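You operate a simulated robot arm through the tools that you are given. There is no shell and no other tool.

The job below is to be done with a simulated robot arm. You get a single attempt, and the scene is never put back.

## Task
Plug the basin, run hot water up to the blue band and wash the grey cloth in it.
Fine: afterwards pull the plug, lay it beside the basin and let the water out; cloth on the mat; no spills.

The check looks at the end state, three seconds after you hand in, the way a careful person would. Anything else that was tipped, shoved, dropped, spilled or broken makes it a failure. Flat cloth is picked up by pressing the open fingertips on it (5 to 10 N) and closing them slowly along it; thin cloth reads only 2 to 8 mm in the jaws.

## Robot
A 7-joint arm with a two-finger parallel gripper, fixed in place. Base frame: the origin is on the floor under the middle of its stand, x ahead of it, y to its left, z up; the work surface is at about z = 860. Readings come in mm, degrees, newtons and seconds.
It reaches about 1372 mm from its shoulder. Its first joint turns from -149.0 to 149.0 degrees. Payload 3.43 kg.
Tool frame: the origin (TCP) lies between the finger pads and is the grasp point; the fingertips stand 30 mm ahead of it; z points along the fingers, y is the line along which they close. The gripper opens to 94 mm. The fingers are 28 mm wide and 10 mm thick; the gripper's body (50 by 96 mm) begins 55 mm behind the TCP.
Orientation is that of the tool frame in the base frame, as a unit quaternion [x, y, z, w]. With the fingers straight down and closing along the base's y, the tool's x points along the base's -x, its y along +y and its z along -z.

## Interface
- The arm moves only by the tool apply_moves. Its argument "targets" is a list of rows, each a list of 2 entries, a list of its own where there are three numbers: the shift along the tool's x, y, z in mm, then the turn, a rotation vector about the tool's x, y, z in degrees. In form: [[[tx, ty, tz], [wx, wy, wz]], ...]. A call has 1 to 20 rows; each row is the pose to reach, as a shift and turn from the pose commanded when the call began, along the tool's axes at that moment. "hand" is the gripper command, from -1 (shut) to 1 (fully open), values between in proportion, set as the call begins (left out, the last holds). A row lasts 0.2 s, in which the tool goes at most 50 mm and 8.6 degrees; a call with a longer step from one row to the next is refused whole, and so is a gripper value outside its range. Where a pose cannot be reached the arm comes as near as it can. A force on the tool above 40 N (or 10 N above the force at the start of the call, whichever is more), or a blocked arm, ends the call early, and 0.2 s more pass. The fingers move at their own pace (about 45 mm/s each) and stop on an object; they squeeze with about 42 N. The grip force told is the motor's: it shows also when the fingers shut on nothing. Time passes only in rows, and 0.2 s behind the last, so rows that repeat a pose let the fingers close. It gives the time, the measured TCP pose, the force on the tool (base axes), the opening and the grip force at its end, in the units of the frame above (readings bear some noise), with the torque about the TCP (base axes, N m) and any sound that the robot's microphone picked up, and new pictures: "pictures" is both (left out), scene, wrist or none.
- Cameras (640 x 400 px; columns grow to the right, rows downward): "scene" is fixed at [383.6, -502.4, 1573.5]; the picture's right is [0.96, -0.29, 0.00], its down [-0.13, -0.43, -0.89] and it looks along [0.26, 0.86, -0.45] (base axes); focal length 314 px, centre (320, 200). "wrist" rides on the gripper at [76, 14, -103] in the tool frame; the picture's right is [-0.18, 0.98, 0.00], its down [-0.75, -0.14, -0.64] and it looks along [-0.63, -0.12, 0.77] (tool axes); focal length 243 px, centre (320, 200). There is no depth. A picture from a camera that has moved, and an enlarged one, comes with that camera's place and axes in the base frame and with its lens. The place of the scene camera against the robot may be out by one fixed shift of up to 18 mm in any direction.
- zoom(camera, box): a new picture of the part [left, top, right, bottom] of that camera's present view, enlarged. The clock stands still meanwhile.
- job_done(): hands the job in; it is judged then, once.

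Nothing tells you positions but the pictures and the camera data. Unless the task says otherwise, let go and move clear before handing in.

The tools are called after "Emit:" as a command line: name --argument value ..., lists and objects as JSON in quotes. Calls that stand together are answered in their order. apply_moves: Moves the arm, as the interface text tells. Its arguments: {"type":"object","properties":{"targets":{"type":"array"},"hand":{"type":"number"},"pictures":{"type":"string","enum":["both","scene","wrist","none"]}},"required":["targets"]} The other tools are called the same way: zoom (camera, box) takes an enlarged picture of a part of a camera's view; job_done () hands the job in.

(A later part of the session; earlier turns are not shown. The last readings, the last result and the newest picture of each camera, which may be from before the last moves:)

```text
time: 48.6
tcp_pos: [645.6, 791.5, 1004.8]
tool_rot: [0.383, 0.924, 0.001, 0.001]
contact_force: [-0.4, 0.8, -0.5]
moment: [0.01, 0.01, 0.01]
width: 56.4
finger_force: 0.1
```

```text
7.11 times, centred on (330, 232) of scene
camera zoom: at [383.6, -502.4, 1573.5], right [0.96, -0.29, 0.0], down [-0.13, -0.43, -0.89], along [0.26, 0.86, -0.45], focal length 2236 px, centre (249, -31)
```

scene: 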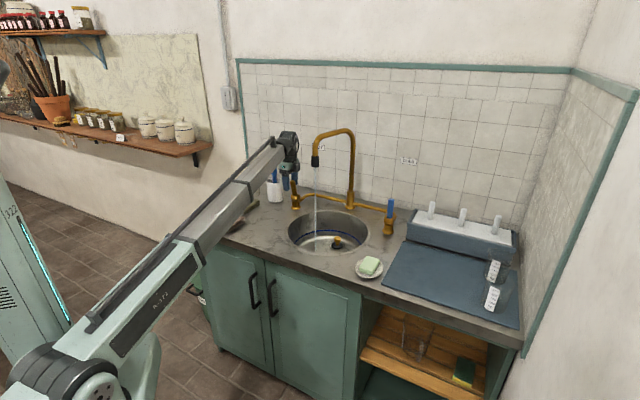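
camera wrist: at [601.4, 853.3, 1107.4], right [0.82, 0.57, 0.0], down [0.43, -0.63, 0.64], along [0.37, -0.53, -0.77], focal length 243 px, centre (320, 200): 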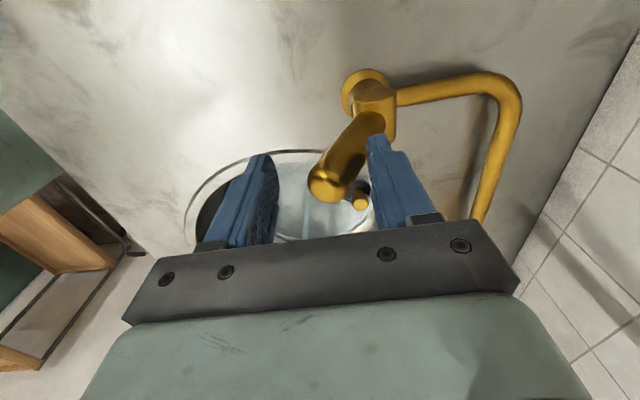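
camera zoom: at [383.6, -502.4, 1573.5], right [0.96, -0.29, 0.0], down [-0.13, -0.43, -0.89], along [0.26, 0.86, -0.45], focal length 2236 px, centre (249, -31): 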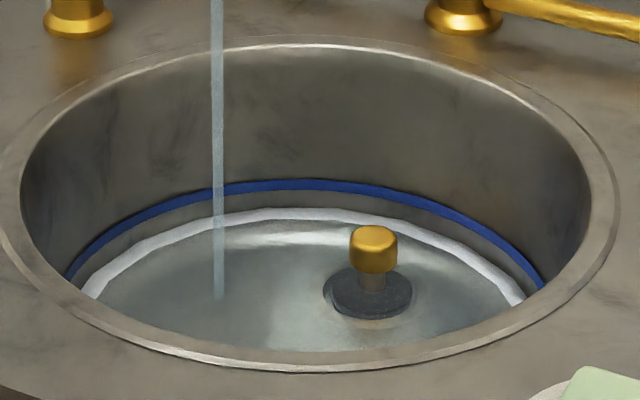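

Waterline about 20 px under the band's middle. Another 4 s.

Emit:
apply_moves --targets '[[[0, 0, 0], [0, 0, 0]], [[0, 0, 0], [0, 0, 0]], [[0, 0, 0], [0, 0, 0]], [[0, 0, 0], [0, 0, 0]], [[0, 0, 0], [0, 0, 0]], [[0, 0, 0], [0, 0, 0]], [[0, 0, 0], [0, 0, 0]], [[0, 0, 0], [0, 0, 0]], [[0, 0, 0], [0, 0, 0]], [[0, 0, 0], [0, 0, 0]], [[0, 0, 0], [0, 0, 0]], [[0, 0, 0], [0, 0, 0]], [[0, 0, 0], [0, 0, 0]], [[0, 0, 0], [0, 0, 0]], [[0, 0, 0], [0, 0, 0]], [[0, 0, 0], [0, 0, 0]], [[0, 0, 0], [0, 0, 0]], [[0, 0, 0], [0, 0, 0]], [[0, 0, 0], [0, 0, 0]], [[0, 0, 0], [0, 0, 0]]]' --pictures "none"

Emit:
zoom --camera "scene" --box '[285, 205, 375, 260]'

```text
time: 52.8
tcp_pos: [645.1, 790.6, 1004.2]
tool_rot: [0.382, 0.924, 0.001, 0.002]
contact_force: [0.3, -0.3, 0.9]
moment: [-0.01, 0.02, -0.02]
width: 56.7
finger_force: 0.0
```

```text
7.11 times, centred on (330, 232) of scene
camera zoom: at [383.6, -502.4, 1573.5], right [0.96, -0.29, 0.0], down [-0.13, -0.43, -0.89], along [0.26, 0.86, -0.45], focal length 2236 px, centre (249, -31)
```

zoom: 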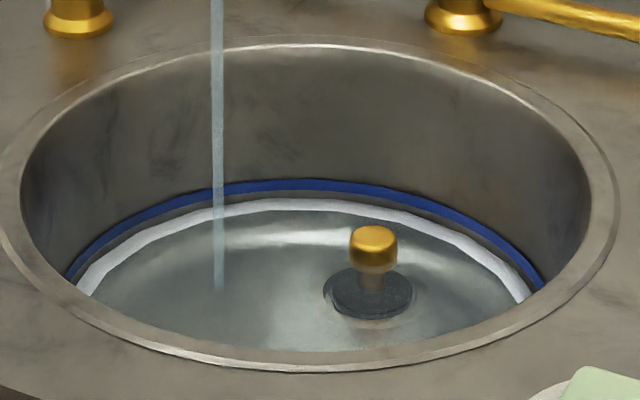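

Nearly there: the waterline is ~7 px below the band's lower edge. Another 3 s, then I close.

Emit:
apply_moves --targets '[[[0, 0, 0], [0, 0, 0]], [[0, 0, 0], [0, 0, 0]], [[0, 0, 0], [0, 0, 0]], [[0, 0, 0], [0, 0, 0]], [[0, 0, 0], [0, 0, 0]], [[0, 0, 0], [0, 0, 0]], [[0, 0, 0], [0, 0, 0]], [[0, 0, 0], [0, 0, 0]], [[0, 0, 0], [0, 0, 0]], [[0, 0, 0], [0, 0, 0]], [[0, 0, 0], [0, 0, 0]], [[0, 0, 0], [0, 0, 0]], [[0, 0, 0], [0, 0, 0]]]' --pictures "none"

Emit:
zoom --camera "scene" --box '[285, 205, 375, 260]'

```text
time: 55.6
tcp_pos: [645.8, 792.4, 1004.9]
tool_rot: [0.383, 0.924, 0.001, 0.002]
contact_force: [0.7, 0.8, -0.8]
moment: [0.01, -0.02, 0.01]
width: 56.3
finger_force: 0.1
```

```text
7.11 times, centred on (330, 232) of scene
camera zoom: at [383.6, -502.4, 1573.5], right [0.96, -0.29, 0.0], down [-0.13, -0.43, -0.89], along [0.26, 0.86, -0.45], focal length 2236 px, centre (249, -31)
```

zoom: 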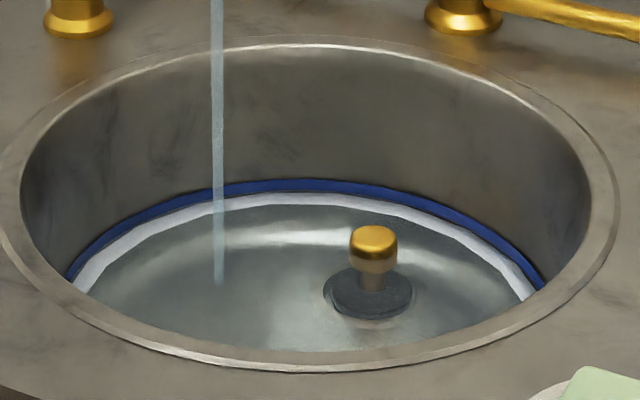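

The waterline just touches the band's lower edge. I'll wait one more second and then push the lever back to vertical.

Emit:
apply_moves --targets '[[[0, 0, 0], [0, 0, 0]], [[0, 0, 0], [0, 0, 0]], [[0, 0, 0], [0, 0, 0]], [[0, 0, 0], [0, 0, 0]], [[0, 0, 0], [0, 0, 0]], [[0, 12, 0], [0, 0, 0]], [[0, 24, 0], [0, 0, 0]], [[0, 36, 0], [0, 0, 0]], [[0, 46, 0], [0, 0, 0]], [[0, 54, 0], [0, 0, 0]], [[0, 59, 0], [0, 0, 0]]]' --pictures "both"

Emit:
zoom --camera "scene" --box '[260, 130, 380, 260]'

Emit:
zoom --camera "scene" --box '[285, 205, 375, 260]'

```text
time: 58.0
tcp_pos: [687.5, 832.0, 1004.5]
tool_rot: [0.383, 0.924, 0.001, 0.001]
contact_force: [0.1, -1.3, -0.3]
moment: [-0.01, 0.01, 0.04]
width: 56.7
finger_force: 0.4
camera wrist: at [643.4, 894.2, 1107.6], right [0.83, 0.56, 0.0], down [0.43, -0.63, 0.64], along [0.37, -0.53, -0.77], focal length 243 px, centre (320, 200)
```

scene: 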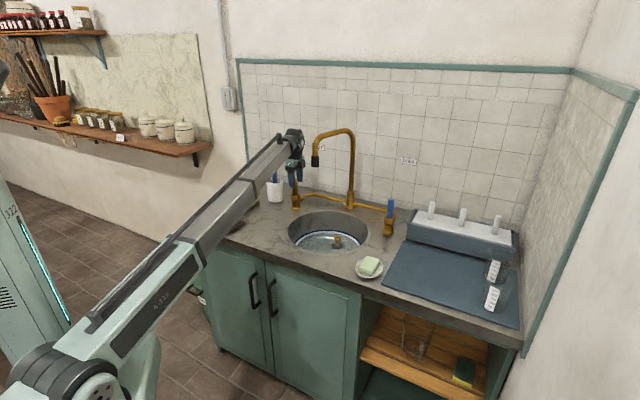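
wrist: 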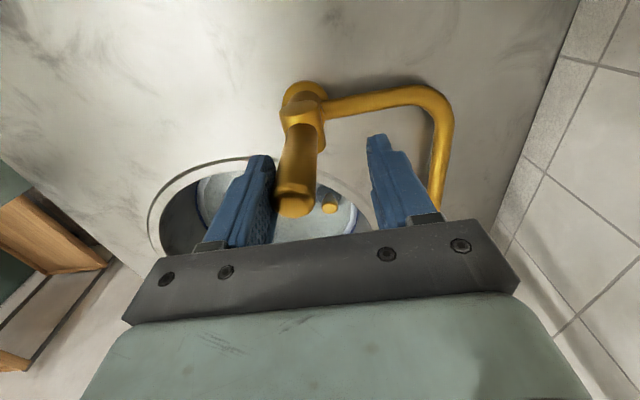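

```text
3.08 times, centred on (320, 195) of scene
camera zoom: at [383.6, -502.4, 1573.5], right [0.96, -0.29, 0.0], down [-0.13, -0.43, -0.89], along [0.26, 0.86, -0.45], focal length 968 px, centre (320, 215)
```

zoom: 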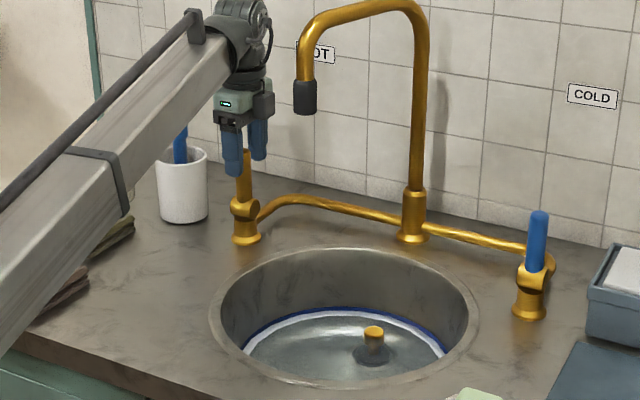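

```text
7.11 times, centred on (330, 232) of scene
camera zoom: at [383.6, -502.4, 1573.5], right [0.96, -0.29, 0.0], down [-0.13, -0.43, -0.89], along [0.26, 0.86, -0.45], focal length 2236 px, centre (249, -31)
```

zoom: 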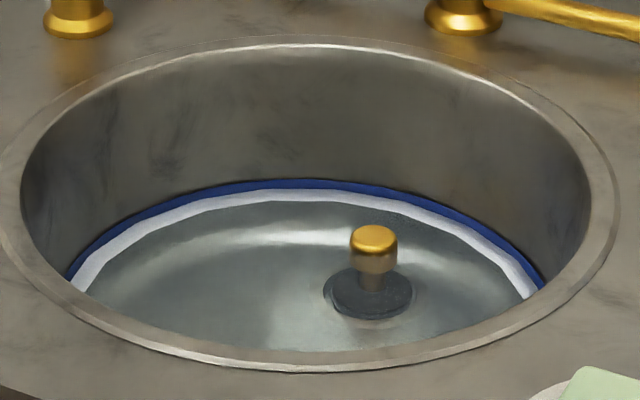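

The flow has stopped with the waterline in the band. I press the lever a touch more to be sure it's fully closed.

Emit:
apply_moves --targets '[[[0, 2, 0], [0, 0, 0]], [[0, 4, 0], [0, 0, 0]], [[0, 4, 0], [0, 0, 0]]]' --pictures "none"

Emit:
zoom --camera "scene" --box '[275, 130, 335, 220]'

```text
time: 58.8
tcp_pos: [690.0, 833.9, 1004.8]
tool_rot: [0.383, 0.924, 0.001, 0.001]
contact_force: [-2.8, -7.3, -0.3]
moment: [0.0, 0.08, -0.01]
width: 60.1
finger_force: 3.4
```

```text
4.44 times, centred on (305, 175) of scene
camera zoom: at [383.6, -502.4, 1573.5], right [0.96, -0.29, 0.0], down [-0.13, -0.43, -0.89], along [0.26, 0.86, -0.45], focal length 1398 px, centre (387, 311)
```

zoom: 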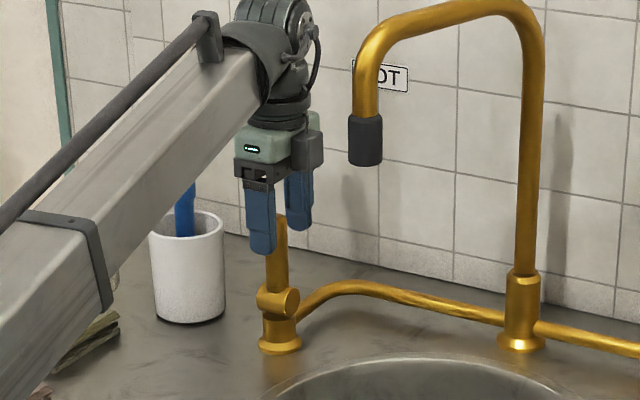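

The lever is hard against its closed stop (8 N). I now lift off, turn the wrist back to face the wall and go above the grey cloth.

Emit:
apply_moves --targets '[[[0, -9, 0], [0, 0, 0]], [[0, -18, 0], [0, 0, 0]], [[0, -18, -40], [0, 0, 0]], [[0, -18, -80], [0, 0, 0]], [[0, -18, -115], [0, 0, 0]], [[0, -18, -145], [0, 0, 0]], [[14.4, -43.2, -145], [0, 0, -8.18]], [[28.8, -68.4, -145], [0, 0, -16.36]], [[43.2, -93.6, -145], [0, 0, -24.54]], [[57.6, -118.8, -145], [0, 0, -32.7]], [[72, -144, -145], [0, 0, -40.9]], [[86.4, -169.2, -145], [0, 0, -49.1]], [[100.8, -194.3, -145], [0, 0, -57.3]], [[115.2, -219.5, -145], [0, 0, -65.4]], [[129.6, -244.7, -145], [0, 0, -73.6]], [[144, -269.9, -145], [0, 0, -81.8]], [[158.4, -295.1, -145], [0, 0, -90]], [[158.4, -295.1, -145], [0, 0, -90]]]' --hand 1

Emit:
zoom --camera "wrist" --box '[220, 0, 420, 200]'

```text
time: 62.6
tcp_pos: [371.8, 736.7, 1147.3]
tool_rot: [-0.383, 0.924, 0.0, 0.002]
contact_force: [-0.8, 0.2, 0.2]
moment: [-0.04, 0.03, -0.02]
width: 94.0
finger_force: 0.0
camera wrist: at [306.8, 691.3, 1251.4], right [-0.57, 0.82, 0.0], down [0.63, 0.43, 0.64], along [0.53, 0.37, -0.76], focal length 243 px, centre (320, 200)
```

scene: 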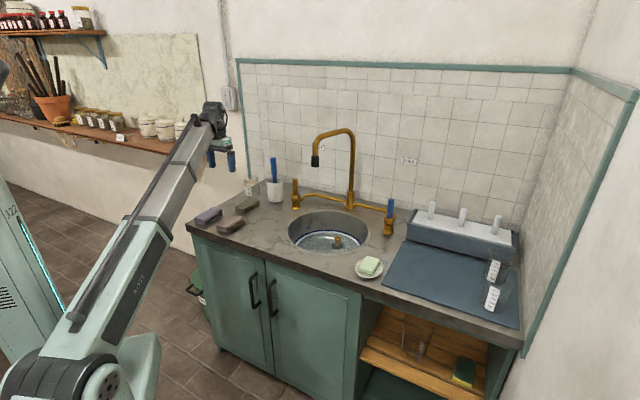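
wrist: 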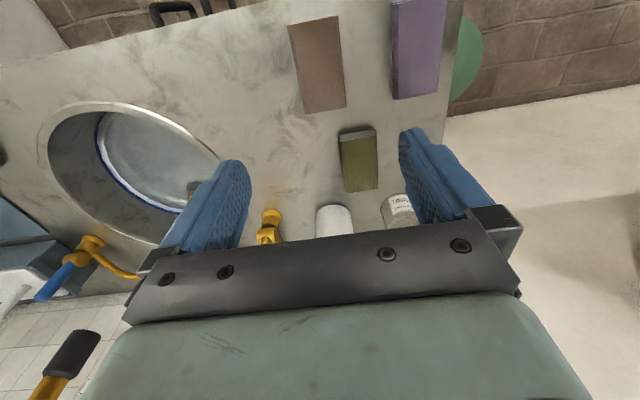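

```text
2.00 times, centred on (320, 100) of wrist
camera zoom: at [306.8, 691.3, 1251.4], right [-0.57, 0.82, 0.0], down [0.63, 0.43, 0.64], along [0.53, 0.37, -0.76], focal length 485 px, centre (320, 400)
```

zoom: 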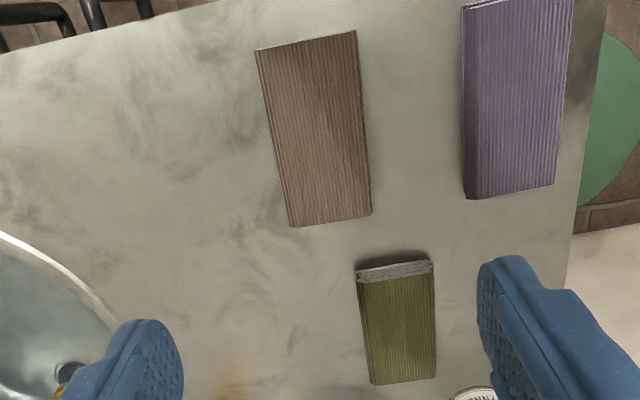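

The taupe-grey cloth is directly below (centre ≈ (369,735), 110 × 60 mm). I descend with open fingers on either side of the folded stack.

Emit:
apply_moves --targets '[[[3.2, 0.8, 40], [0, 0, 0]], [[3.2, 0.8, 80], [0, 0, 0]], [[3.2, 0.8, 120], [0, 0, 0]], [[3.2, 0.8, 160], [0, 0, 0]], [[3.2, 0.8, 195], [0, 0, 0]], [[3.2, 0.8, 210], [0, 0, 0]], [[3.2, 0.8, 210], [0, 0, 0]]]' --hand 1

Emit:
zoom --camera "scene" --box '[180, 150, 280, 250]'

```text
time: 64.2
tcp_pos: [367.0, 737.7, 938.6]
tool_rot: [-0.382, 0.924, 0.0, 0.002]
contact_force: [0.9, 0.3, 1.1]
moment: [0.04, 0.0, -0.02]
width: 93.9
finger_force: 0.1
camera wrist: at [303.1, 691.8, 1041.0], right [-0.56, 0.83, 0.0], down [0.63, 0.43, 0.64], along [0.53, 0.36, -0.76], focal length 243 px, centre (320, 200)
```

scene: 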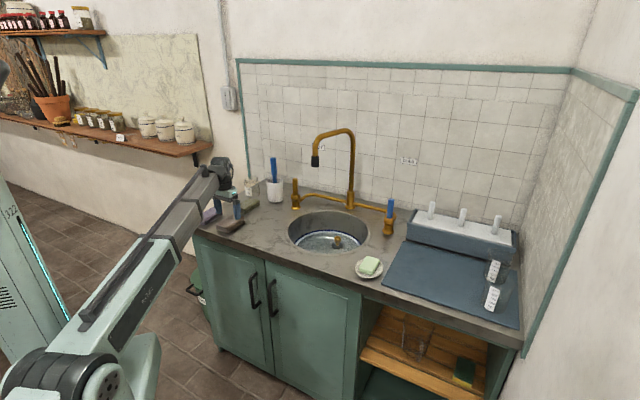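
wrist: 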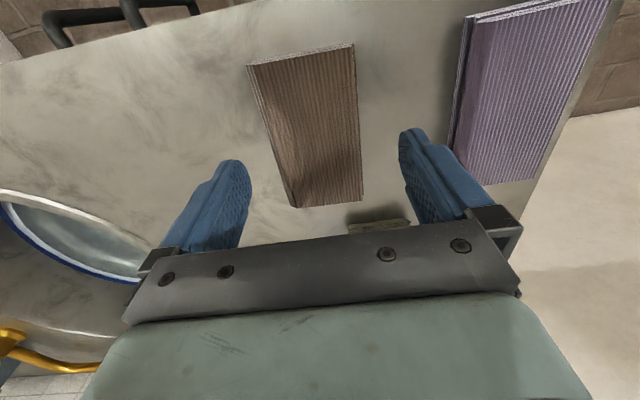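

```text
4.00 times, centred on (230, 200) of scene
camera zoom: at [383.6, -502.4, 1573.5], right [0.96, -0.29, 0.0], down [-0.13, -0.43, -0.89], along [0.26, 0.86, -0.45], focal length 1258 px, centre (680, 200)
```

zoom: 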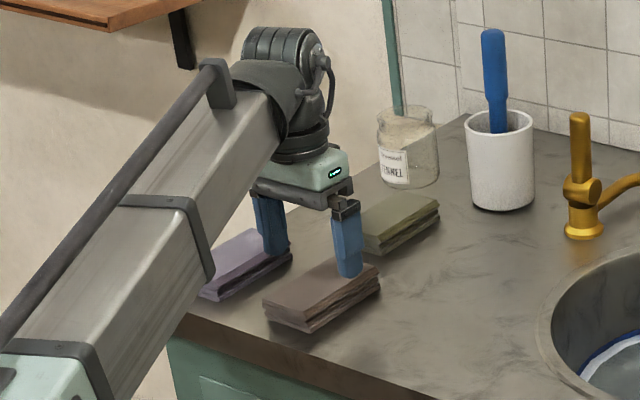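

Alignment is good (4 mm lateral fix). I descend the last 41 mm so the tips are just above the counter on both sides of the stack.

Emit:
apply_moves --targets '[[[0.5, -3.9, 12], [0, 0, 0]], [[0.5, -3.9, 24], [0, 0, 0]], [[0.5, -3.9, 34], [0, 0, 0]], [[0.5, -3.9, 41], [0, 0, 0]], [[0.5, -3.9, 41], [0, 0, 0]]]' --hand 1 --pictures "wrist"

Emit:
zoom --camera "scene" --box '[200, 170, 270, 250]'

```text
time: 65.4
tcp_pos: [369.8, 734.7, 897.0]
tool_rot: [-0.383, 0.924, 0.001, 0.002]
contact_force: [-0.5, 0.1, 0.2]
moment: [-0.01, -0.01, 0.01]
width: 94.1
finger_force: 0.1
camera wrist: at [305.6, 688.6, 999.8], right [-0.56, 0.83, 0.0], down [0.63, 0.43, 0.65], along [0.53, 0.36, -0.76], focal length 243 px, centre (320, 200)
```

wrist: 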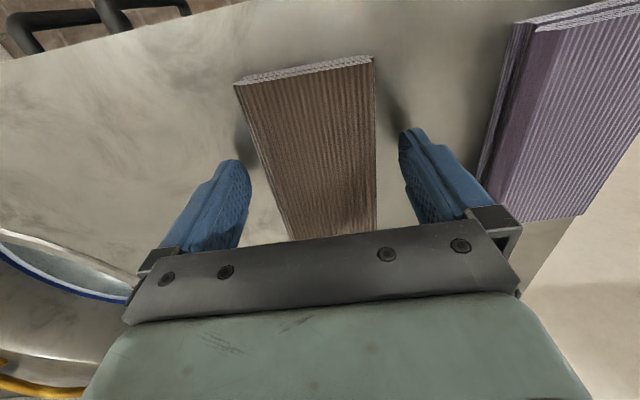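

```text
5.00 times, centred on (235, 210) of scene
camera zoom: at [383.6, -502.4, 1573.5], right [0.96, -0.29, 0.0], down [-0.13, -0.43, -0.89], along [0.26, 0.86, -0.45], focal length 1572 px, centre (745, 150)
```

zoom: 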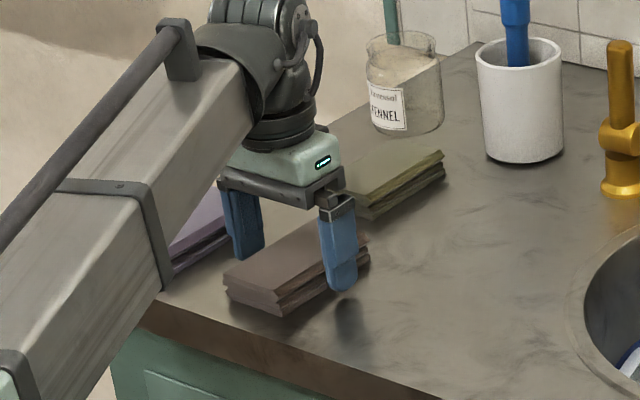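

The fingers straddle the stack near the counter. I close gently in stages and watch.

Emit:
apply_moves --targets '[[[0, 0, 0], [0, 0, 0]], [[0, 0, 0], [0, 0, 0]], [[0, 0, 0], [0, 0, 0]]]' --hand 0.15 --pictures "none"

Emit:
apply_moves --targets '[[[0, 0, 0], [0, 0, 0]], [[0, 0, 0], [0, 0, 0]]]' --hand -0.1 --pictures "wrist"

Emit:
zoom --camera "scene" --box '[200, 170, 270, 250]'

```text
time: 66.2
tcp_pos: [369.6, 734.5, 899.0]
tool_rot: [-0.383, 0.924, -0.001, 0.002]
contact_force: [-1.1, 0.3, 0.0]
moment: [-0.03, 0.02, -0.03]
width: 67.3
finger_force: 39.6
```

```text
time: 66.8
tcp_pos: [368.8, 734.2, 897.3]
tool_rot: [-0.382, 0.924, 0.0, 0.002]
contact_force: [0.9, 0.4, 0.0]
moment: [0.02, -0.03, 0.03]
width: 67.1
finger_force: 42.0
camera wrist: at [305.6, 688.6, 999.9], right [-0.56, 0.83, 0.0], down [0.63, 0.43, 0.64], along [0.53, 0.36, -0.76], focal length 243 px, centre (320, 200)
```

wrist: 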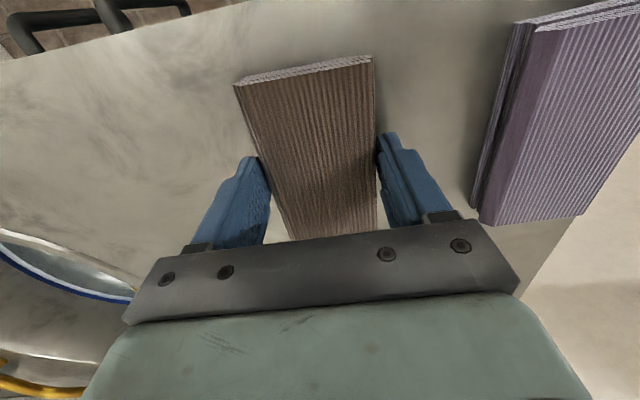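

```text
5.00 times, centred on (235, 210) of scene
camera zoom: at [383.6, -502.4, 1573.5], right [0.96, -0.29, 0.0], down [-0.13, -0.43, -0.89], along [0.26, 0.86, -0.45], focal length 1572 px, centre (745, 150)
```

zoom: 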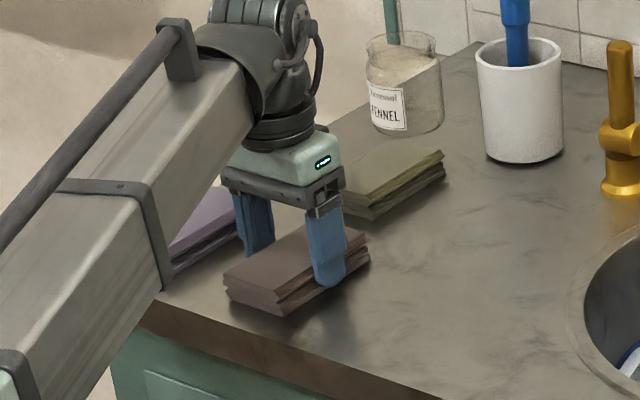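

The stack holds firmly at 67 mm under 42 N. I lift it and check it comes up whole.

Emit:
apply_moves --targets '[[[0, 0, 0], [0, 0, 0]], [[0, 0, -10], [0, 0, 0]], [[0, 0, -25], [0, 0, 0]], [[0, 0, -45], [0, 0, 0]], [[0, 0, -60], [0, 0, 0]], [[0, 0, -60], [0, 0, 0]]]' --hand -0.3

Emit:
zoom --camera "scene" --box '[200, 160, 270, 250]'

```text
time: 68.2
tcp_pos: [369.7, 734.4, 959.1]
tool_rot: [-0.383, 0.924, 0.0, 0.001]
contact_force: [-0.4, -0.5, -0.5]
moment: [0.0, -0.03, 0.01]
width: 66.7
finger_force: 42.3
camera wrist: at [305.6, 688.9, 1060.7], right [-0.56, 0.83, 0.0], down [0.63, 0.43, 0.64], along [0.53, 0.36, -0.76], focal length 243 px, centre (320, 200)
```

scene: 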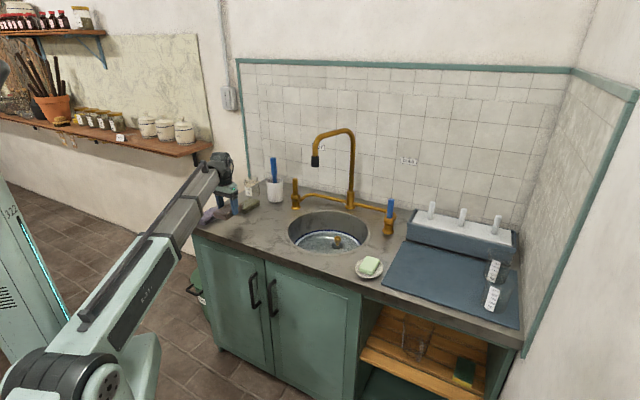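
wrist: 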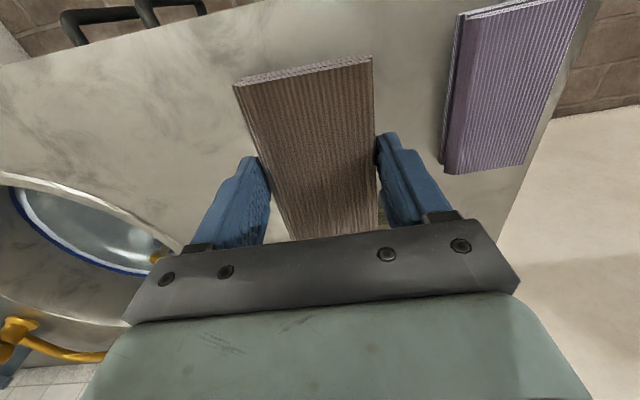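

```text
4.44 times, centred on (235, 205) of scene
camera zoom: at [383.6, -502.4, 1573.5], right [0.96, -0.29, 0.0], down [-0.13, -0.43, -0.89], along [0.26, 0.86, -0.45], focal length 1398 px, centre (698, 178)
```

zoom: 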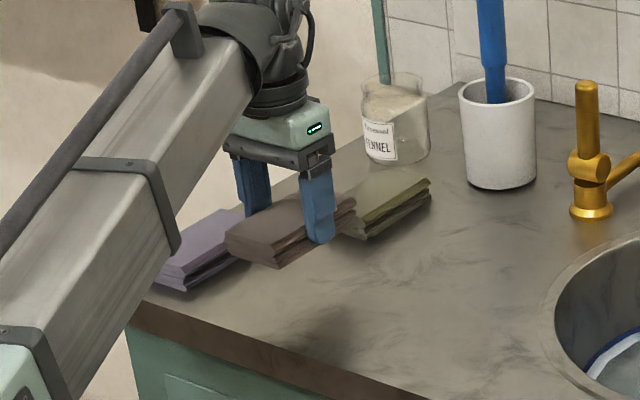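

The folded cloth is lifted whole. I carry it along the front of the counter and over the front-right part of the basin, clear of the spout.

Emit:
apply_moves --targets '[[[0.8, -25, 0], [0, 0, 0]], [[1.6, -60, 0], [0, 0, 0]], [[2.4, -98, 0], [0, 0, 0]], [[3.2, -137, 0], [0, 0, 0]], [[4, -177, 0], [0, 0, 0]], [[4.8, -217, 0], [0, 0, 0]], [[5.6, -257, 0], [0, 0, 0]], [[6.4, -296, 0], [0, 0, 0]], [[-22, -321, 0], [0, 0, 0]], [[-52, -347, 0], [0, 0, 0]], [[-82, -374, 0], [0, 0, 0]], [[-112, -400, 0], [0, 0, 0]], [[-141, -426, 0], [0, 0, 0]], [[-141, -426, 0], [0, 0, 0]]]'

Emit:
zoom --camera "scene" --box '[270, 110, 410, 270]'

```text
time: 71.2
tcp_pos: [768.8, 531.0, 957.7]
tool_rot: [-0.383, 0.924, 0.0, 0.001]
contact_force: [0.0, -0.5, 0.1]
moment: [0.01, 0.0, -0.01]
width: 66.8
finger_force: 42.2
camera wrist: at [704.3, 486.2, 1060.5], right [-0.57, 0.82, 0.0], down [0.63, 0.43, 0.64], along [0.53, 0.36, -0.76], focal length 243 px, centre (320, 200)
```

scene: 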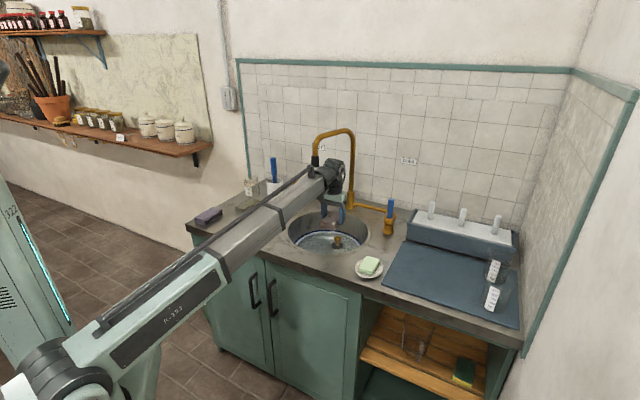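
wrist: 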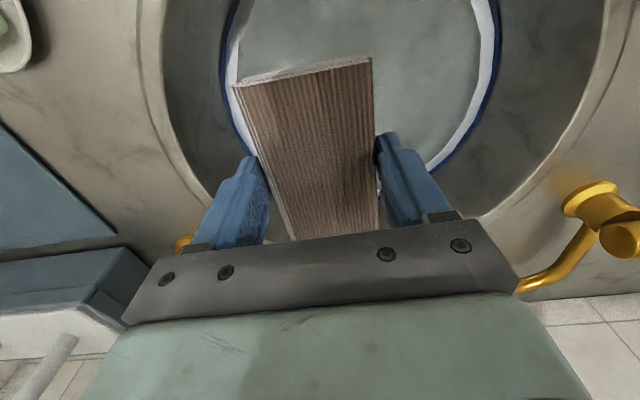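

```text
2.50 times, centred on (340, 190) of scene
camera zoom: at [383.6, -502.4, 1573.5], right [0.96, -0.29, 0.0], down [-0.13, -0.43, -0.89], along [0.26, 0.86, -0.45], focal length 786 px, centre (270, 225)
```

zoom: 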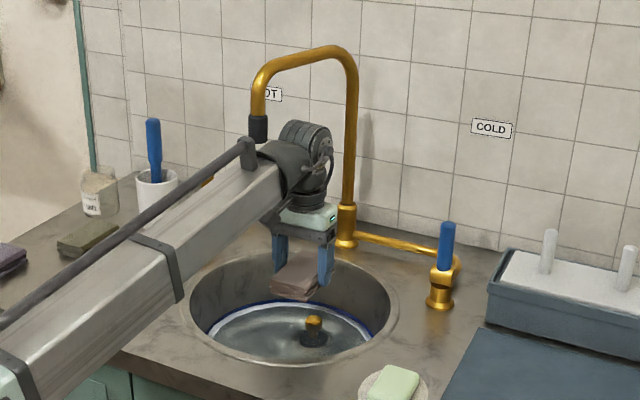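

Clear of the spout. I lower the cloth slowly into the hot water until fully submerged.

Emit:
apply_moves --targets '[[[0, 0, 30], [0, 0, 0]], [[0, 0, 60], [0, 0, 0]], [[0, 0, 90], [0, 0, 0]], [[0, 0, 120], [0, 0, 0]], [[0, 0, 140], [0, 0, 0]], [[0, 0, 153], [0, 0, 0]], [[0, 0, 163], [0, 0, 0]], [[0, 0, 172], [0, 0, 0]], [[0, 0, 181], [0, 0, 0]], [[0, 0, 190], [0, 0, 0]], [[0, 0, 190], [0, 0, 0]]]'

Emit:
zoom --camera "scene" --box '[280, 180, 390, 270]'

```text
time: 73.6
tcp_pos: [771.6, 532.1, 768.2]
tool_rot: [-0.382, 0.924, -0.001, 0.001]
contact_force: [0.5, 0.9, 0.7]
moment: [-0.03, -0.01, 0.01]
width: 66.6
finger_force: 41.4
camera wrist: at [706.5, 487.1, 870.6], right [-0.57, 0.83, 0.0], down [0.63, 0.43, 0.65], along [0.53, 0.36, -0.76], focal length 243 px, centre (320, 200)
```

scene: 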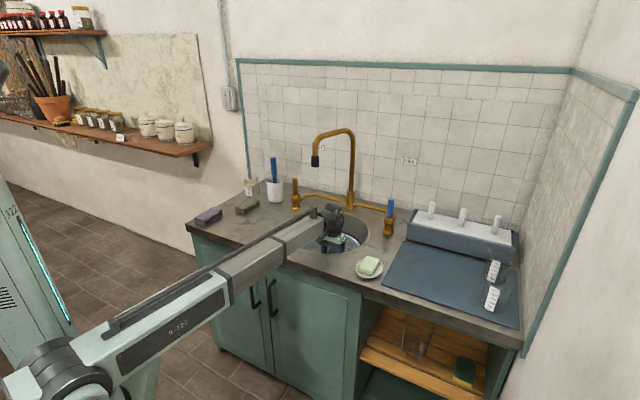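
wrist: 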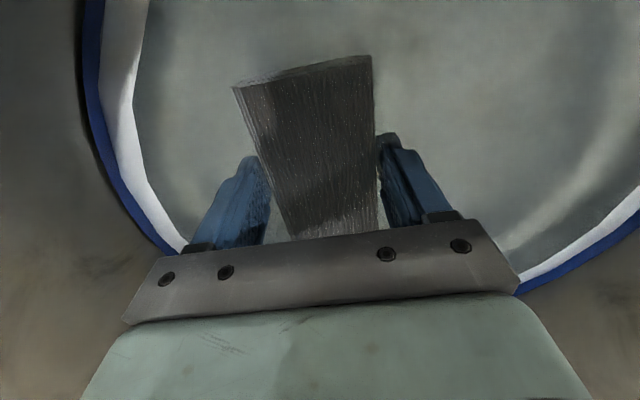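

```text
4.44 times, centred on (335, 225) of scene
camera zoom: at [383.6, -502.4, 1573.5], right [0.96, -0.29, 0.0], down [-0.13, -0.43, -0.89], along [0.26, 0.86, -0.45], focal length 1398 px, centre (253, 89)
```

zoom: 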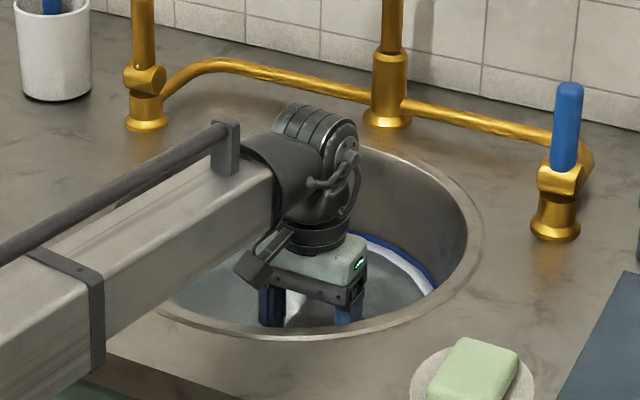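

The cloth is submerged and held. I now wash it with gentle loops under the surface.

Emit:
apply_moves --targets '[[[0, 15, 3], [0, 0, 0]], [[0, 30, 3], [0, 0, 0]], [[0, 45, 3], [0, 0, 0]], [[-12, 45, 3], [0, 0, 0]], [[-25, 45, 3], [0, 0, 0]], [[-25, 30, 3], [0, 0, 0]], [[-25, 15, 3], [0, 0, 0]], [[-25, 0, 3], [0, 0, 0]], [[-12, 0, 3], [0, 0, 0]], [[0, 0, 3], [0, 0, 0]], [[0, 15, 3], [0, 0, 0]], [[0, 30, 3], [0, 0, 0]], [[0, 45, 3], [0, 0, 0]], [[-12, 45, 3], [0, 0, 0]], [[-25, 45, 3], [0, 0, 0]], [[-25, 30, 3], [0, 0, 0]], [[-25, 15, 3], [0, 0, 0]], [[-25, 0, 3], [0, 0, 0]], [[-12, 0, 3], [0, 0, 0]], [[0, 0, 3], [0, 0, 0]]]' --pictures "wrist"

Emit:
zoom --camera "wrist" --box '[220, 30, 400, 250]'

```text
time: 77.8
tcp_pos: [771.5, 531.6, 764.3]
tool_rot: [-0.383, 0.924, 0.0, 0.002]
contact_force: [-0.6, -0.3, -0.1]
moment: [0.0, -0.02, -0.03]
width: 66.6
finger_force: 42.1
camera wrist: at [707.0, 486.3, 867.1], right [-0.56, 0.83, 0.0], down [0.63, 0.43, 0.64], along [0.53, 0.36, -0.76], focal length 243 px, centre (320, 200)
```

wrist: 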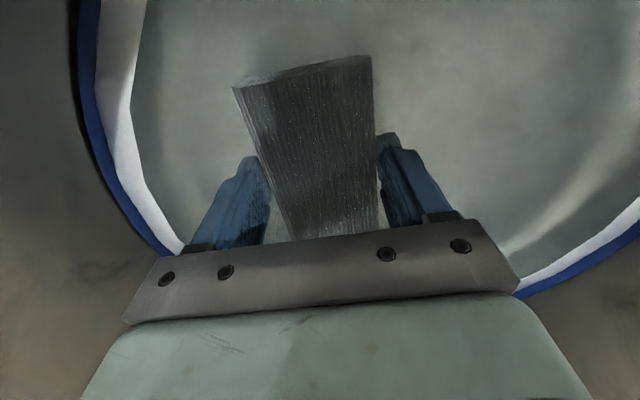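

```text
1.82 times, centred on (310, 140) of wrist
camera zoom: at [707.0, 486.3, 867.1], right [-0.56, 0.83, 0.0], down [0.63, 0.43, 0.64], along [0.53, 0.36, -0.76], focal length 441 px, centre (338, 309)
```

zoom: 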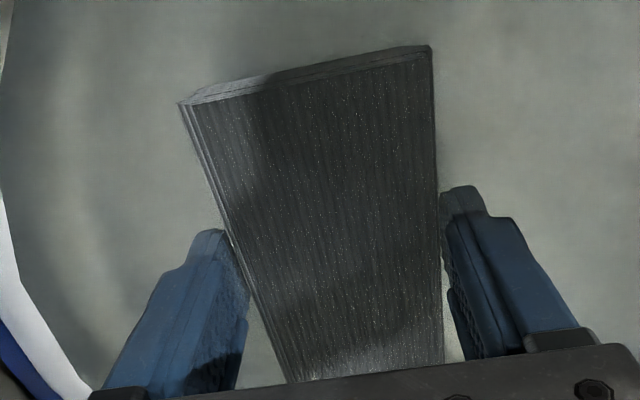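

The brown soil is coming out: the cloth now shows plain grey, confirming the choice. I keep washing with a couple more rounds.

Emit:
apply_moves --targets '[[[0, 15, 0], [0, 0, 0]], [[0, 30, 0], [0, 0, 0]], [[0, 45, 0], [0, 0, 0]], [[-12, 45, 0], [0, 0, 0]], [[-25, 45, 0], [0, 0, 0]], [[-25, 30, 0], [0, 0, 0]], [[-25, 15, 0], [0, 0, 0]], [[-25, 0, 0], [0, 0, 0]], [[-12, 0, 0], [0, 0, 0]], [[0, 0, 0], [0, 0, 0]], [[0, 15, 0], [0, 0, 0]], [[0, 30, 0], [0, 0, 0]], [[0, 45, 0], [0, 0, 0]], [[-12, 45, 0], [0, 0, 0]], [[-25, 45, 0], [0, 0, 0]], [[-25, 30, 0], [0, 0, 0]], [[-25, 15, 0], [0, 0, 0]], [[-25, 0, 0], [0, 0, 0]], [[-12, 0, 0], [0, 0, 0]], [[0, 0, 0], [0, 0, 0]]]' --pictures "none"

Emit:
apply_moves --targets '[[[0, 15, 0], [0, 0, 0]], [[0, 30, 0], [0, 0, 0]], [[0, 45, 0], [0, 0, 0]], [[-12, 45, 0], [0, 0, 0]], [[-25, 45, 0], [0, 0, 0]], [[-25, 30, 0], [0, 0, 0]], [[-25, 15, 0], [0, 0, 0]], [[-25, 0, 0], [0, 0, 0]], [[-12, 0, 0], [0, 0, 0]], [[0, 0, 0], [0, 0, 0]], [[0, 15, 0], [0, 0, 0]], [[0, 30, 0], [0, 0, 0]], [[0, 45, 0], [0, 0, 0]], [[-12, 45, 0], [0, 0, 0]], [[-25, 45, 0], [0, 0, 0]], [[-25, 30, 0], [0, 0, 0]], [[-25, 15, 0], [0, 0, 0]], [[-25, 0, 0], [0, 0, 0]], [[-12, 0, 0], [0, 0, 0]], [[0, 0, 0], [0, 0, 0]]]' --pictures "wrist"

Emit:
zoom --camera "wrist" --box '[220, 30, 400, 250]'

Emit:
zoom --camera "scene" --box '[270, 180, 410, 280]'

```text
time: 82.0
tcp_pos: [769.7, 533.2, 764.9]
tool_rot: [-0.382, 0.924, -0.002, 0.002]
contact_force: [0.1, -0.1, -0.2]
moment: [0.01, -0.01, 0.01]
width: 66.9
finger_force: 41.7
```

```text
time: 86.2
tcp_pos: [770.5, 533.8, 763.4]
tool_rot: [-0.383, 0.924, 0.0, 0.002]
contact_force: [0.8, -0.1, -0.6]
moment: [0.0, 0.03, 0.0]
width: 67.0
finger_force: 42.1
camera wrist: at [705.5, 487.3, 866.4], right [-0.56, 0.83, 0.0], down [0.63, 0.43, 0.64], along [0.53, 0.36, -0.76], focal length 243 px, centre (320, 200)
```

wrist: 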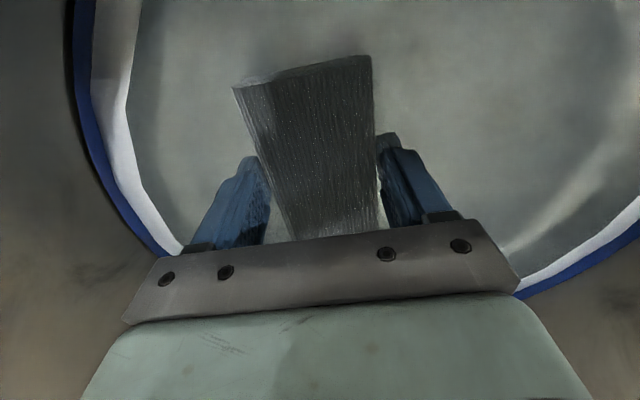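

```text
1.82 times, centred on (310, 140) of wrist
camera zoom: at [705.5, 487.3, 866.4], right [-0.56, 0.83, 0.0], down [0.63, 0.43, 0.64], along [0.53, 0.36, -0.76], focal length 441 px, centre (338, 309)
```

zoom: 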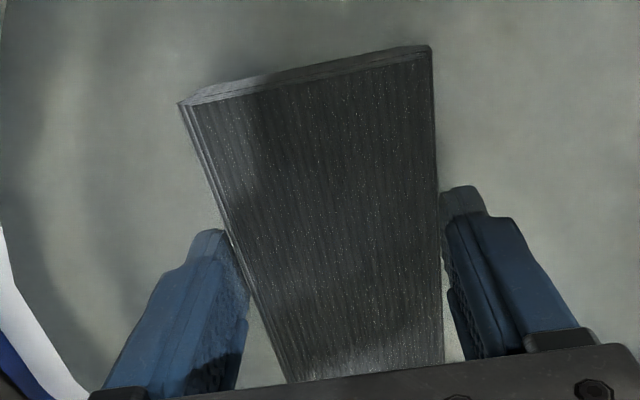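

```text
4.00 times, centred on (340, 230) of scene
camera zoom: at [383.6, -502.4, 1573.5], right [0.96, -0.29, 0.0], down [-0.13, -0.43, -0.89], along [0.26, 0.86, -0.45], focal length 1258 px, centre (240, 80)
```

zoom: 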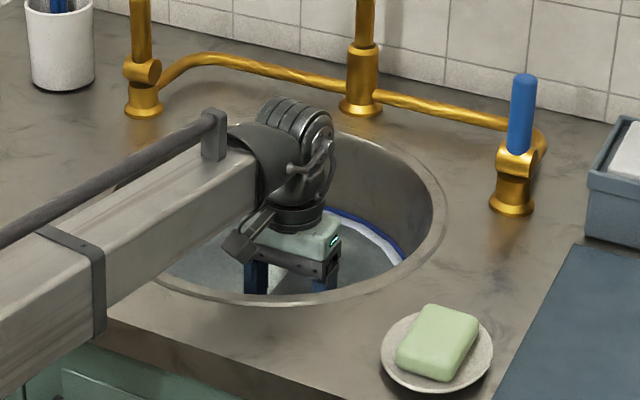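

The cloth looks clean grey. One more round, then I'll lift it slowly and let it drip over the basin.

Emit:
apply_moves --targets '[[[0, 15, 0], [0, 0, 0]], [[0, 30, 0], [0, 0, 0]], [[0, 45, 0], [0, 0, 0]], [[-12, 45, 0], [0, 0, 0]], [[-25, 45, 0], [0, 0, 0]], [[-25, 30, 0], [0, 0, 0]], [[-25, 15, 0], [0, 0, 0]], [[-25, 0, 0], [0, 0, 0]], [[-12, 0, 0], [0, 0, 0]], [[0, 0, 0], [0, 0, 0]], [[0, 15, 0], [0, 0, 0]], [[0, 30, 0], [0, 0, 0]], [[0, 45, 0], [0, 0, 0]], [[-12, 45, 0], [0, 0, 0]], [[-25, 45, 0], [0, 0, 0]], [[-25, 30, 0], [0, 0, 0]], [[-25, 15, 0], [0, 0, 0]], [[-25, 0, 0], [0, 0, 0]], [[-12, 0, 0], [0, 0, 0]], [[0, 0, 0], [0, 0, 0]]]' --pictures "none"

Emit:
apply_moves --targets '[[[0, 0, -6], [0, 0, 0]], [[0, 0, -12], [0, 0, 0]], [[0, 0, -18], [0, 0, 0]], [[0, 0, -24], [0, 0, 0]], [[0, 0, -30], [0, 0, 0]], [[0, 0, -36], [0, 0, 0]], [[0, 0, -42], [0, 0, 0]], [[0, 0, -50], [0, 0, 0]], [[0, 0, -60], [0, 0, 0]], [[0, 0, -70], [0, 0, 0]], [[0, 0, -80], [0, 0, 0]], [[0, 0, -80], [0, 0, 0]], [[0, 0, -80], [0, 0, 0]], [[0, 0, -80], [0, 0, 0]], [[0, 0, -80], [0, 0, 0]], [[0, 0, -80], [0, 0, 0]], [[0, 0, -80], [0, 0, 0]], [[0, 0, -80], [0, 0, 0]], [[0, 0, -80], [0, 0, 0]], [[0, 0, -80], [0, 0, 0]]]' --pictures "both"

Emit:
zoom --camera "scene" --box '[280, 170, 390, 270]'

Emit:
zoom --camera "wrist" --box '[220, 30, 400, 250]'

```text
time: 90.4
tcp_pos: [770.7, 533.0, 763.9]
tool_rot: [-0.383, 0.924, -0.001, 0.001]
contact_force: [0.1, 0.1, -0.4]
moment: [0.02, 0.0, -0.01]
width: 66.7
finger_force: 42.6
```

```text
time: 94.6
tcp_pos: [769.7, 531.4, 845.4]
tool_rot: [-0.383, 0.924, 0.0, 0.003]
contact_force: [-0.1, 0.7, -0.1]
moment: [0.0, 0.02, -0.04]
width: 66.6
finger_force: 41.5
camera wrist: at [706.2, 487.1, 947.7], right [-0.57, 0.83, 0.0], down [0.63, 0.43, 0.64], along [0.53, 0.36, -0.76], focal length 243 px, centre (320, 200)
```

scene: 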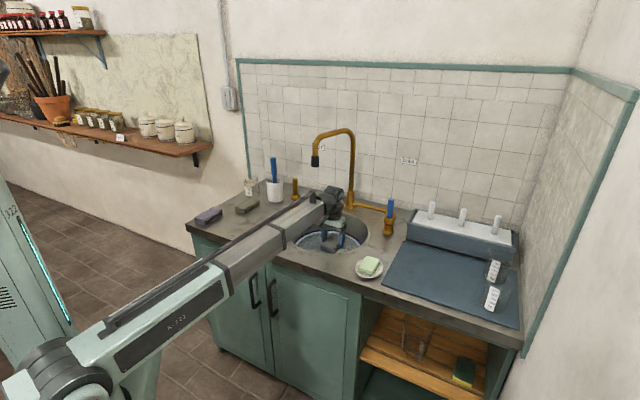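
wrist: 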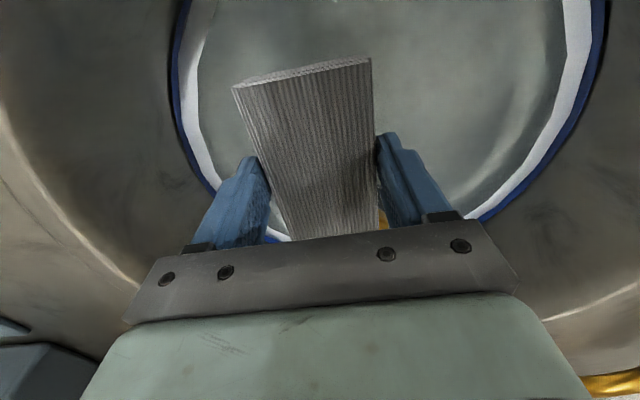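

```text
4.00 times, centred on (335, 220) of scene
camera zoom: at [383.6, -502.4, 1573.5], right [0.96, -0.29, 0.0], down [-0.13, -0.43, -0.89], along [0.26, 0.86, -0.45], focal length 1258 px, centre (260, 120)
```

zoom: 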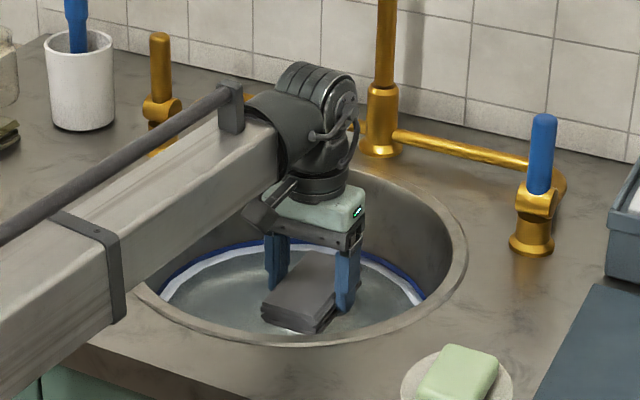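

```text
1.82 times, centred on (310, 140) of wrist
camera zoom: at [706.2, 487.1, 947.7], right [-0.57, 0.83, 0.0], down [0.63, 0.43, 0.64], along [0.53, 0.36, -0.76], focal length 441 px, centre (338, 309)
```

zoom: 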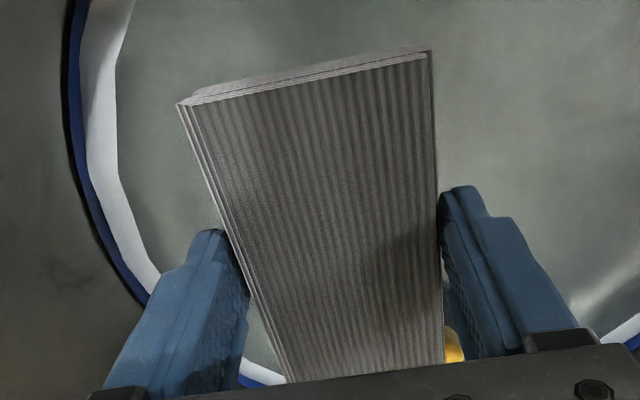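

The cloth is now plainly grey and clean. I check for dripping before carrying it over to the mat.

Emit:
apply_moves --targets '[[[0, 0, 0], [0, 0, 0]], [[0, 0, 0], [0, 0, 0]], [[0, 0, 0], [0, 0, 0]], [[0, 0, 0], [0, 0, 0]], [[0, 0, 0], [0, 0, 0]], [[0, 0, 0], [0, 0, 0]], [[0, 0, 0], [0, 0, 0]], [[0, 0, 0], [0, 0, 0]], [[0, 0, 0], [0, 0, 0]], [[0, 0, 0], [0, 0, 0]], [[0, 0, 0], [0, 0, 0]], [[0, 0, 0], [0, 0, 0]], [[0, 0, 0], [0, 0, 0]], [[0, 0, 0], [0, 0, 0]], [[0, 0, 0], [0, 0, 0]], [[0, 0, 0], [0, 0, 0]], [[0, 0, 0], [0, 0, 0]], [[0, 0, 0], [0, 0, 0]], [[0, 0, 0], [0, 0, 0]], [[0, 0, 0], [0, 0, 0]]]' --pictures "none"

Emit:
zoom --camera "scene" --box '[315, 215, 375, 265]'

Emit:
zoom --camera "scene" --box '[350, 190, 540, 350]'

```text
time: 98.8
tcp_pos: [770.2, 532.0, 845.4]
tool_rot: [-0.383, 0.924, 0.0, 0.002]
contact_force: [0.6, -0.2, -0.9]
moment: [-0.01, -0.01, 0.01]
width: 66.6
finger_force: 41.5
```

```text
8.00 times, centred on (345, 240) of scene
camera zoom: at [383.6, -502.4, 1573.5], right [0.96, -0.29, 0.0], down [-0.13, -0.43, -0.89], along [0.26, 0.86, -0.45], focal length 2516 px, centre (120, -120)
```

zoom: 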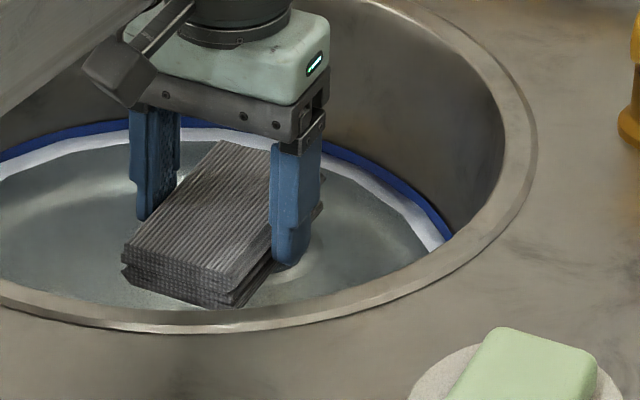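

```text
2.50 times, centred on (445, 270) of scene
camera zoom: at [383.6, -502.4, 1573.5], right [0.96, -0.29, 0.0], down [-0.13, -0.43, -0.89], along [0.26, 0.86, -0.45], focal length 786 px, centre (8, 25)
```

zoom: 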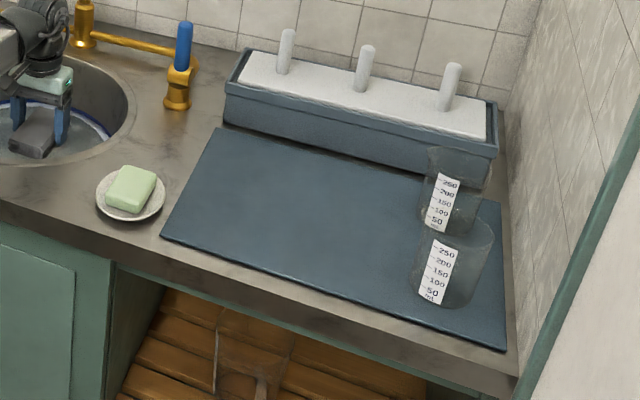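

No drips are visible. After a short extra drip pause I raise the cloth and carry it over to the left half of the mat (target about (1010,220)).

Emit:
apply_moves --targets '[[[0, 0, 0], [0, 0, 0]], [[0, 0, 0], [0, 0, 0]], [[0, 0, 0], [0, 0, 0]], [[0, 0, 0], [0, 0, 0]], [[0, 0, 0], [0, 0, 0]], [[0, 0, 0], [0, 0, 0]], [[0, 0, 0], [0, 0, 0]], [[0, 0, 0], [0, 0, 0]], [[0, 0, 0], [0, 0, 0]], [[0, 0, 0], [0, 0, 0]], [[0, 0, 0], [0, 0, 0]], [[0, 0, 0], [0, 0, 0]], [[0, 0, 0], [0, 0, 0]], [[0, 0, 0], [0, 0, 0]], [[0, 0, 0], [0, 0, 0]], [[0, 0, -20], [0, 0, 0]], [[0, 0, -50], [0, 0, 0]], [[0, 0, -85], [0, 0, 0]], [[0, 0, -115], [0, 0, 0]], [[0, 0, -125], [0, 0, 0]]]' --pictures "none"

Emit:
apply_moves --targets '[[[3, -25, 0], [0, 0, 0]], [[8, -62, 0], [0, 0, 0]], [[13.5, -104, 0], [0, 0, 0]], [[19, -146, 0], [0, 0, 0]], [[24.5, -188, 0], [0, 0, 0]], [[30, -230, 0], [0, 0, 0]], [[35.5, -272, 0], [0, 0, 0]], [[41, -314, 0], [0, 0, 0]], [[46.5, -356, 0], [0, 0, 0]], [[51, -390, 0], [0, 0, 0]], [[51, -390, 0], [0, 0, 0]]]' --pictures "both"

Emit:
zoom --camera "scene" --box '[320, 150, 540, 350]'

```text
time: 103.0
tcp_pos: [771.0, 533.1, 969.8]
tool_rot: [-0.383, 0.924, 0.0, 0.002]
contact_force: [-0.6, -0.9, 0.9]
moment: [-0.01, -0.01, 0.02]
width: 66.6
finger_force: 41.9
```

```text
time: 105.4
tcp_pos: [1010.5, 220.2, 969.7]
tool_rot: [-0.383, 0.924, 0.001, 0.001]
contact_force: [-0.3, 0.9, -0.7]
moment: [-0.02, 0.0, -0.03]
width: 66.6
finger_force: 41.3
camera wrist: at [945.7, 175.3, 1073.1], right [-0.57, 0.82, 0.0], down [0.63, 0.43, 0.64], along [0.53, 0.36, -0.76], focal length 243 px, centre (320, 200)
```

scene: 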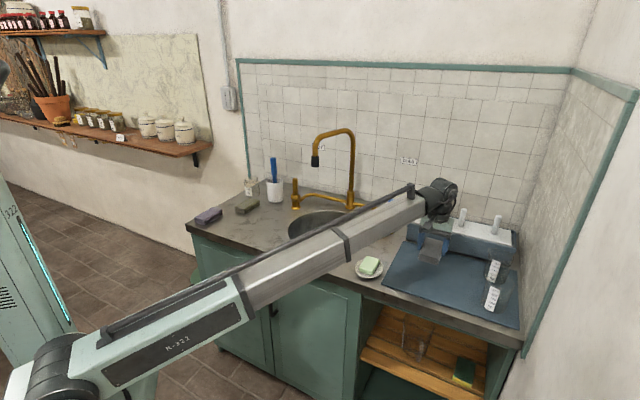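
wrist: 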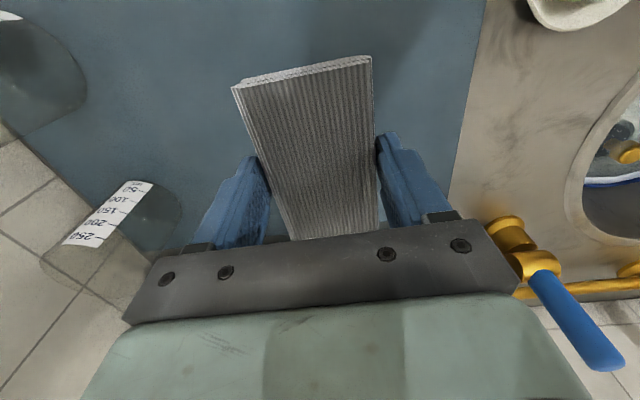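

```text
2.00 times, centred on (430, 250) of scene
camera zoom: at [383.6, -502.4, 1573.5], right [0.96, -0.29, 0.0], down [-0.13, -0.43, -0.89], along [0.26, 0.86, -0.45], focal length 629 px, centre (100, 100)
```

zoom: 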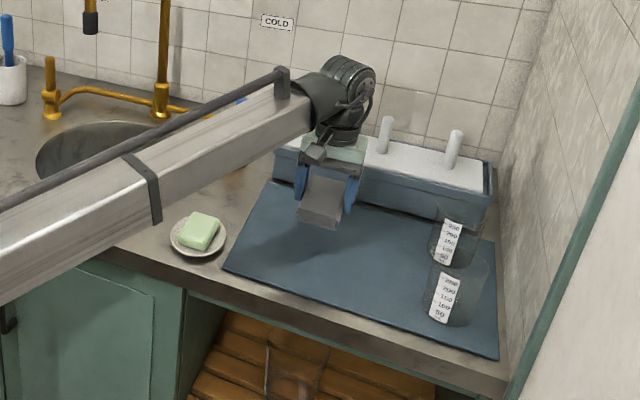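

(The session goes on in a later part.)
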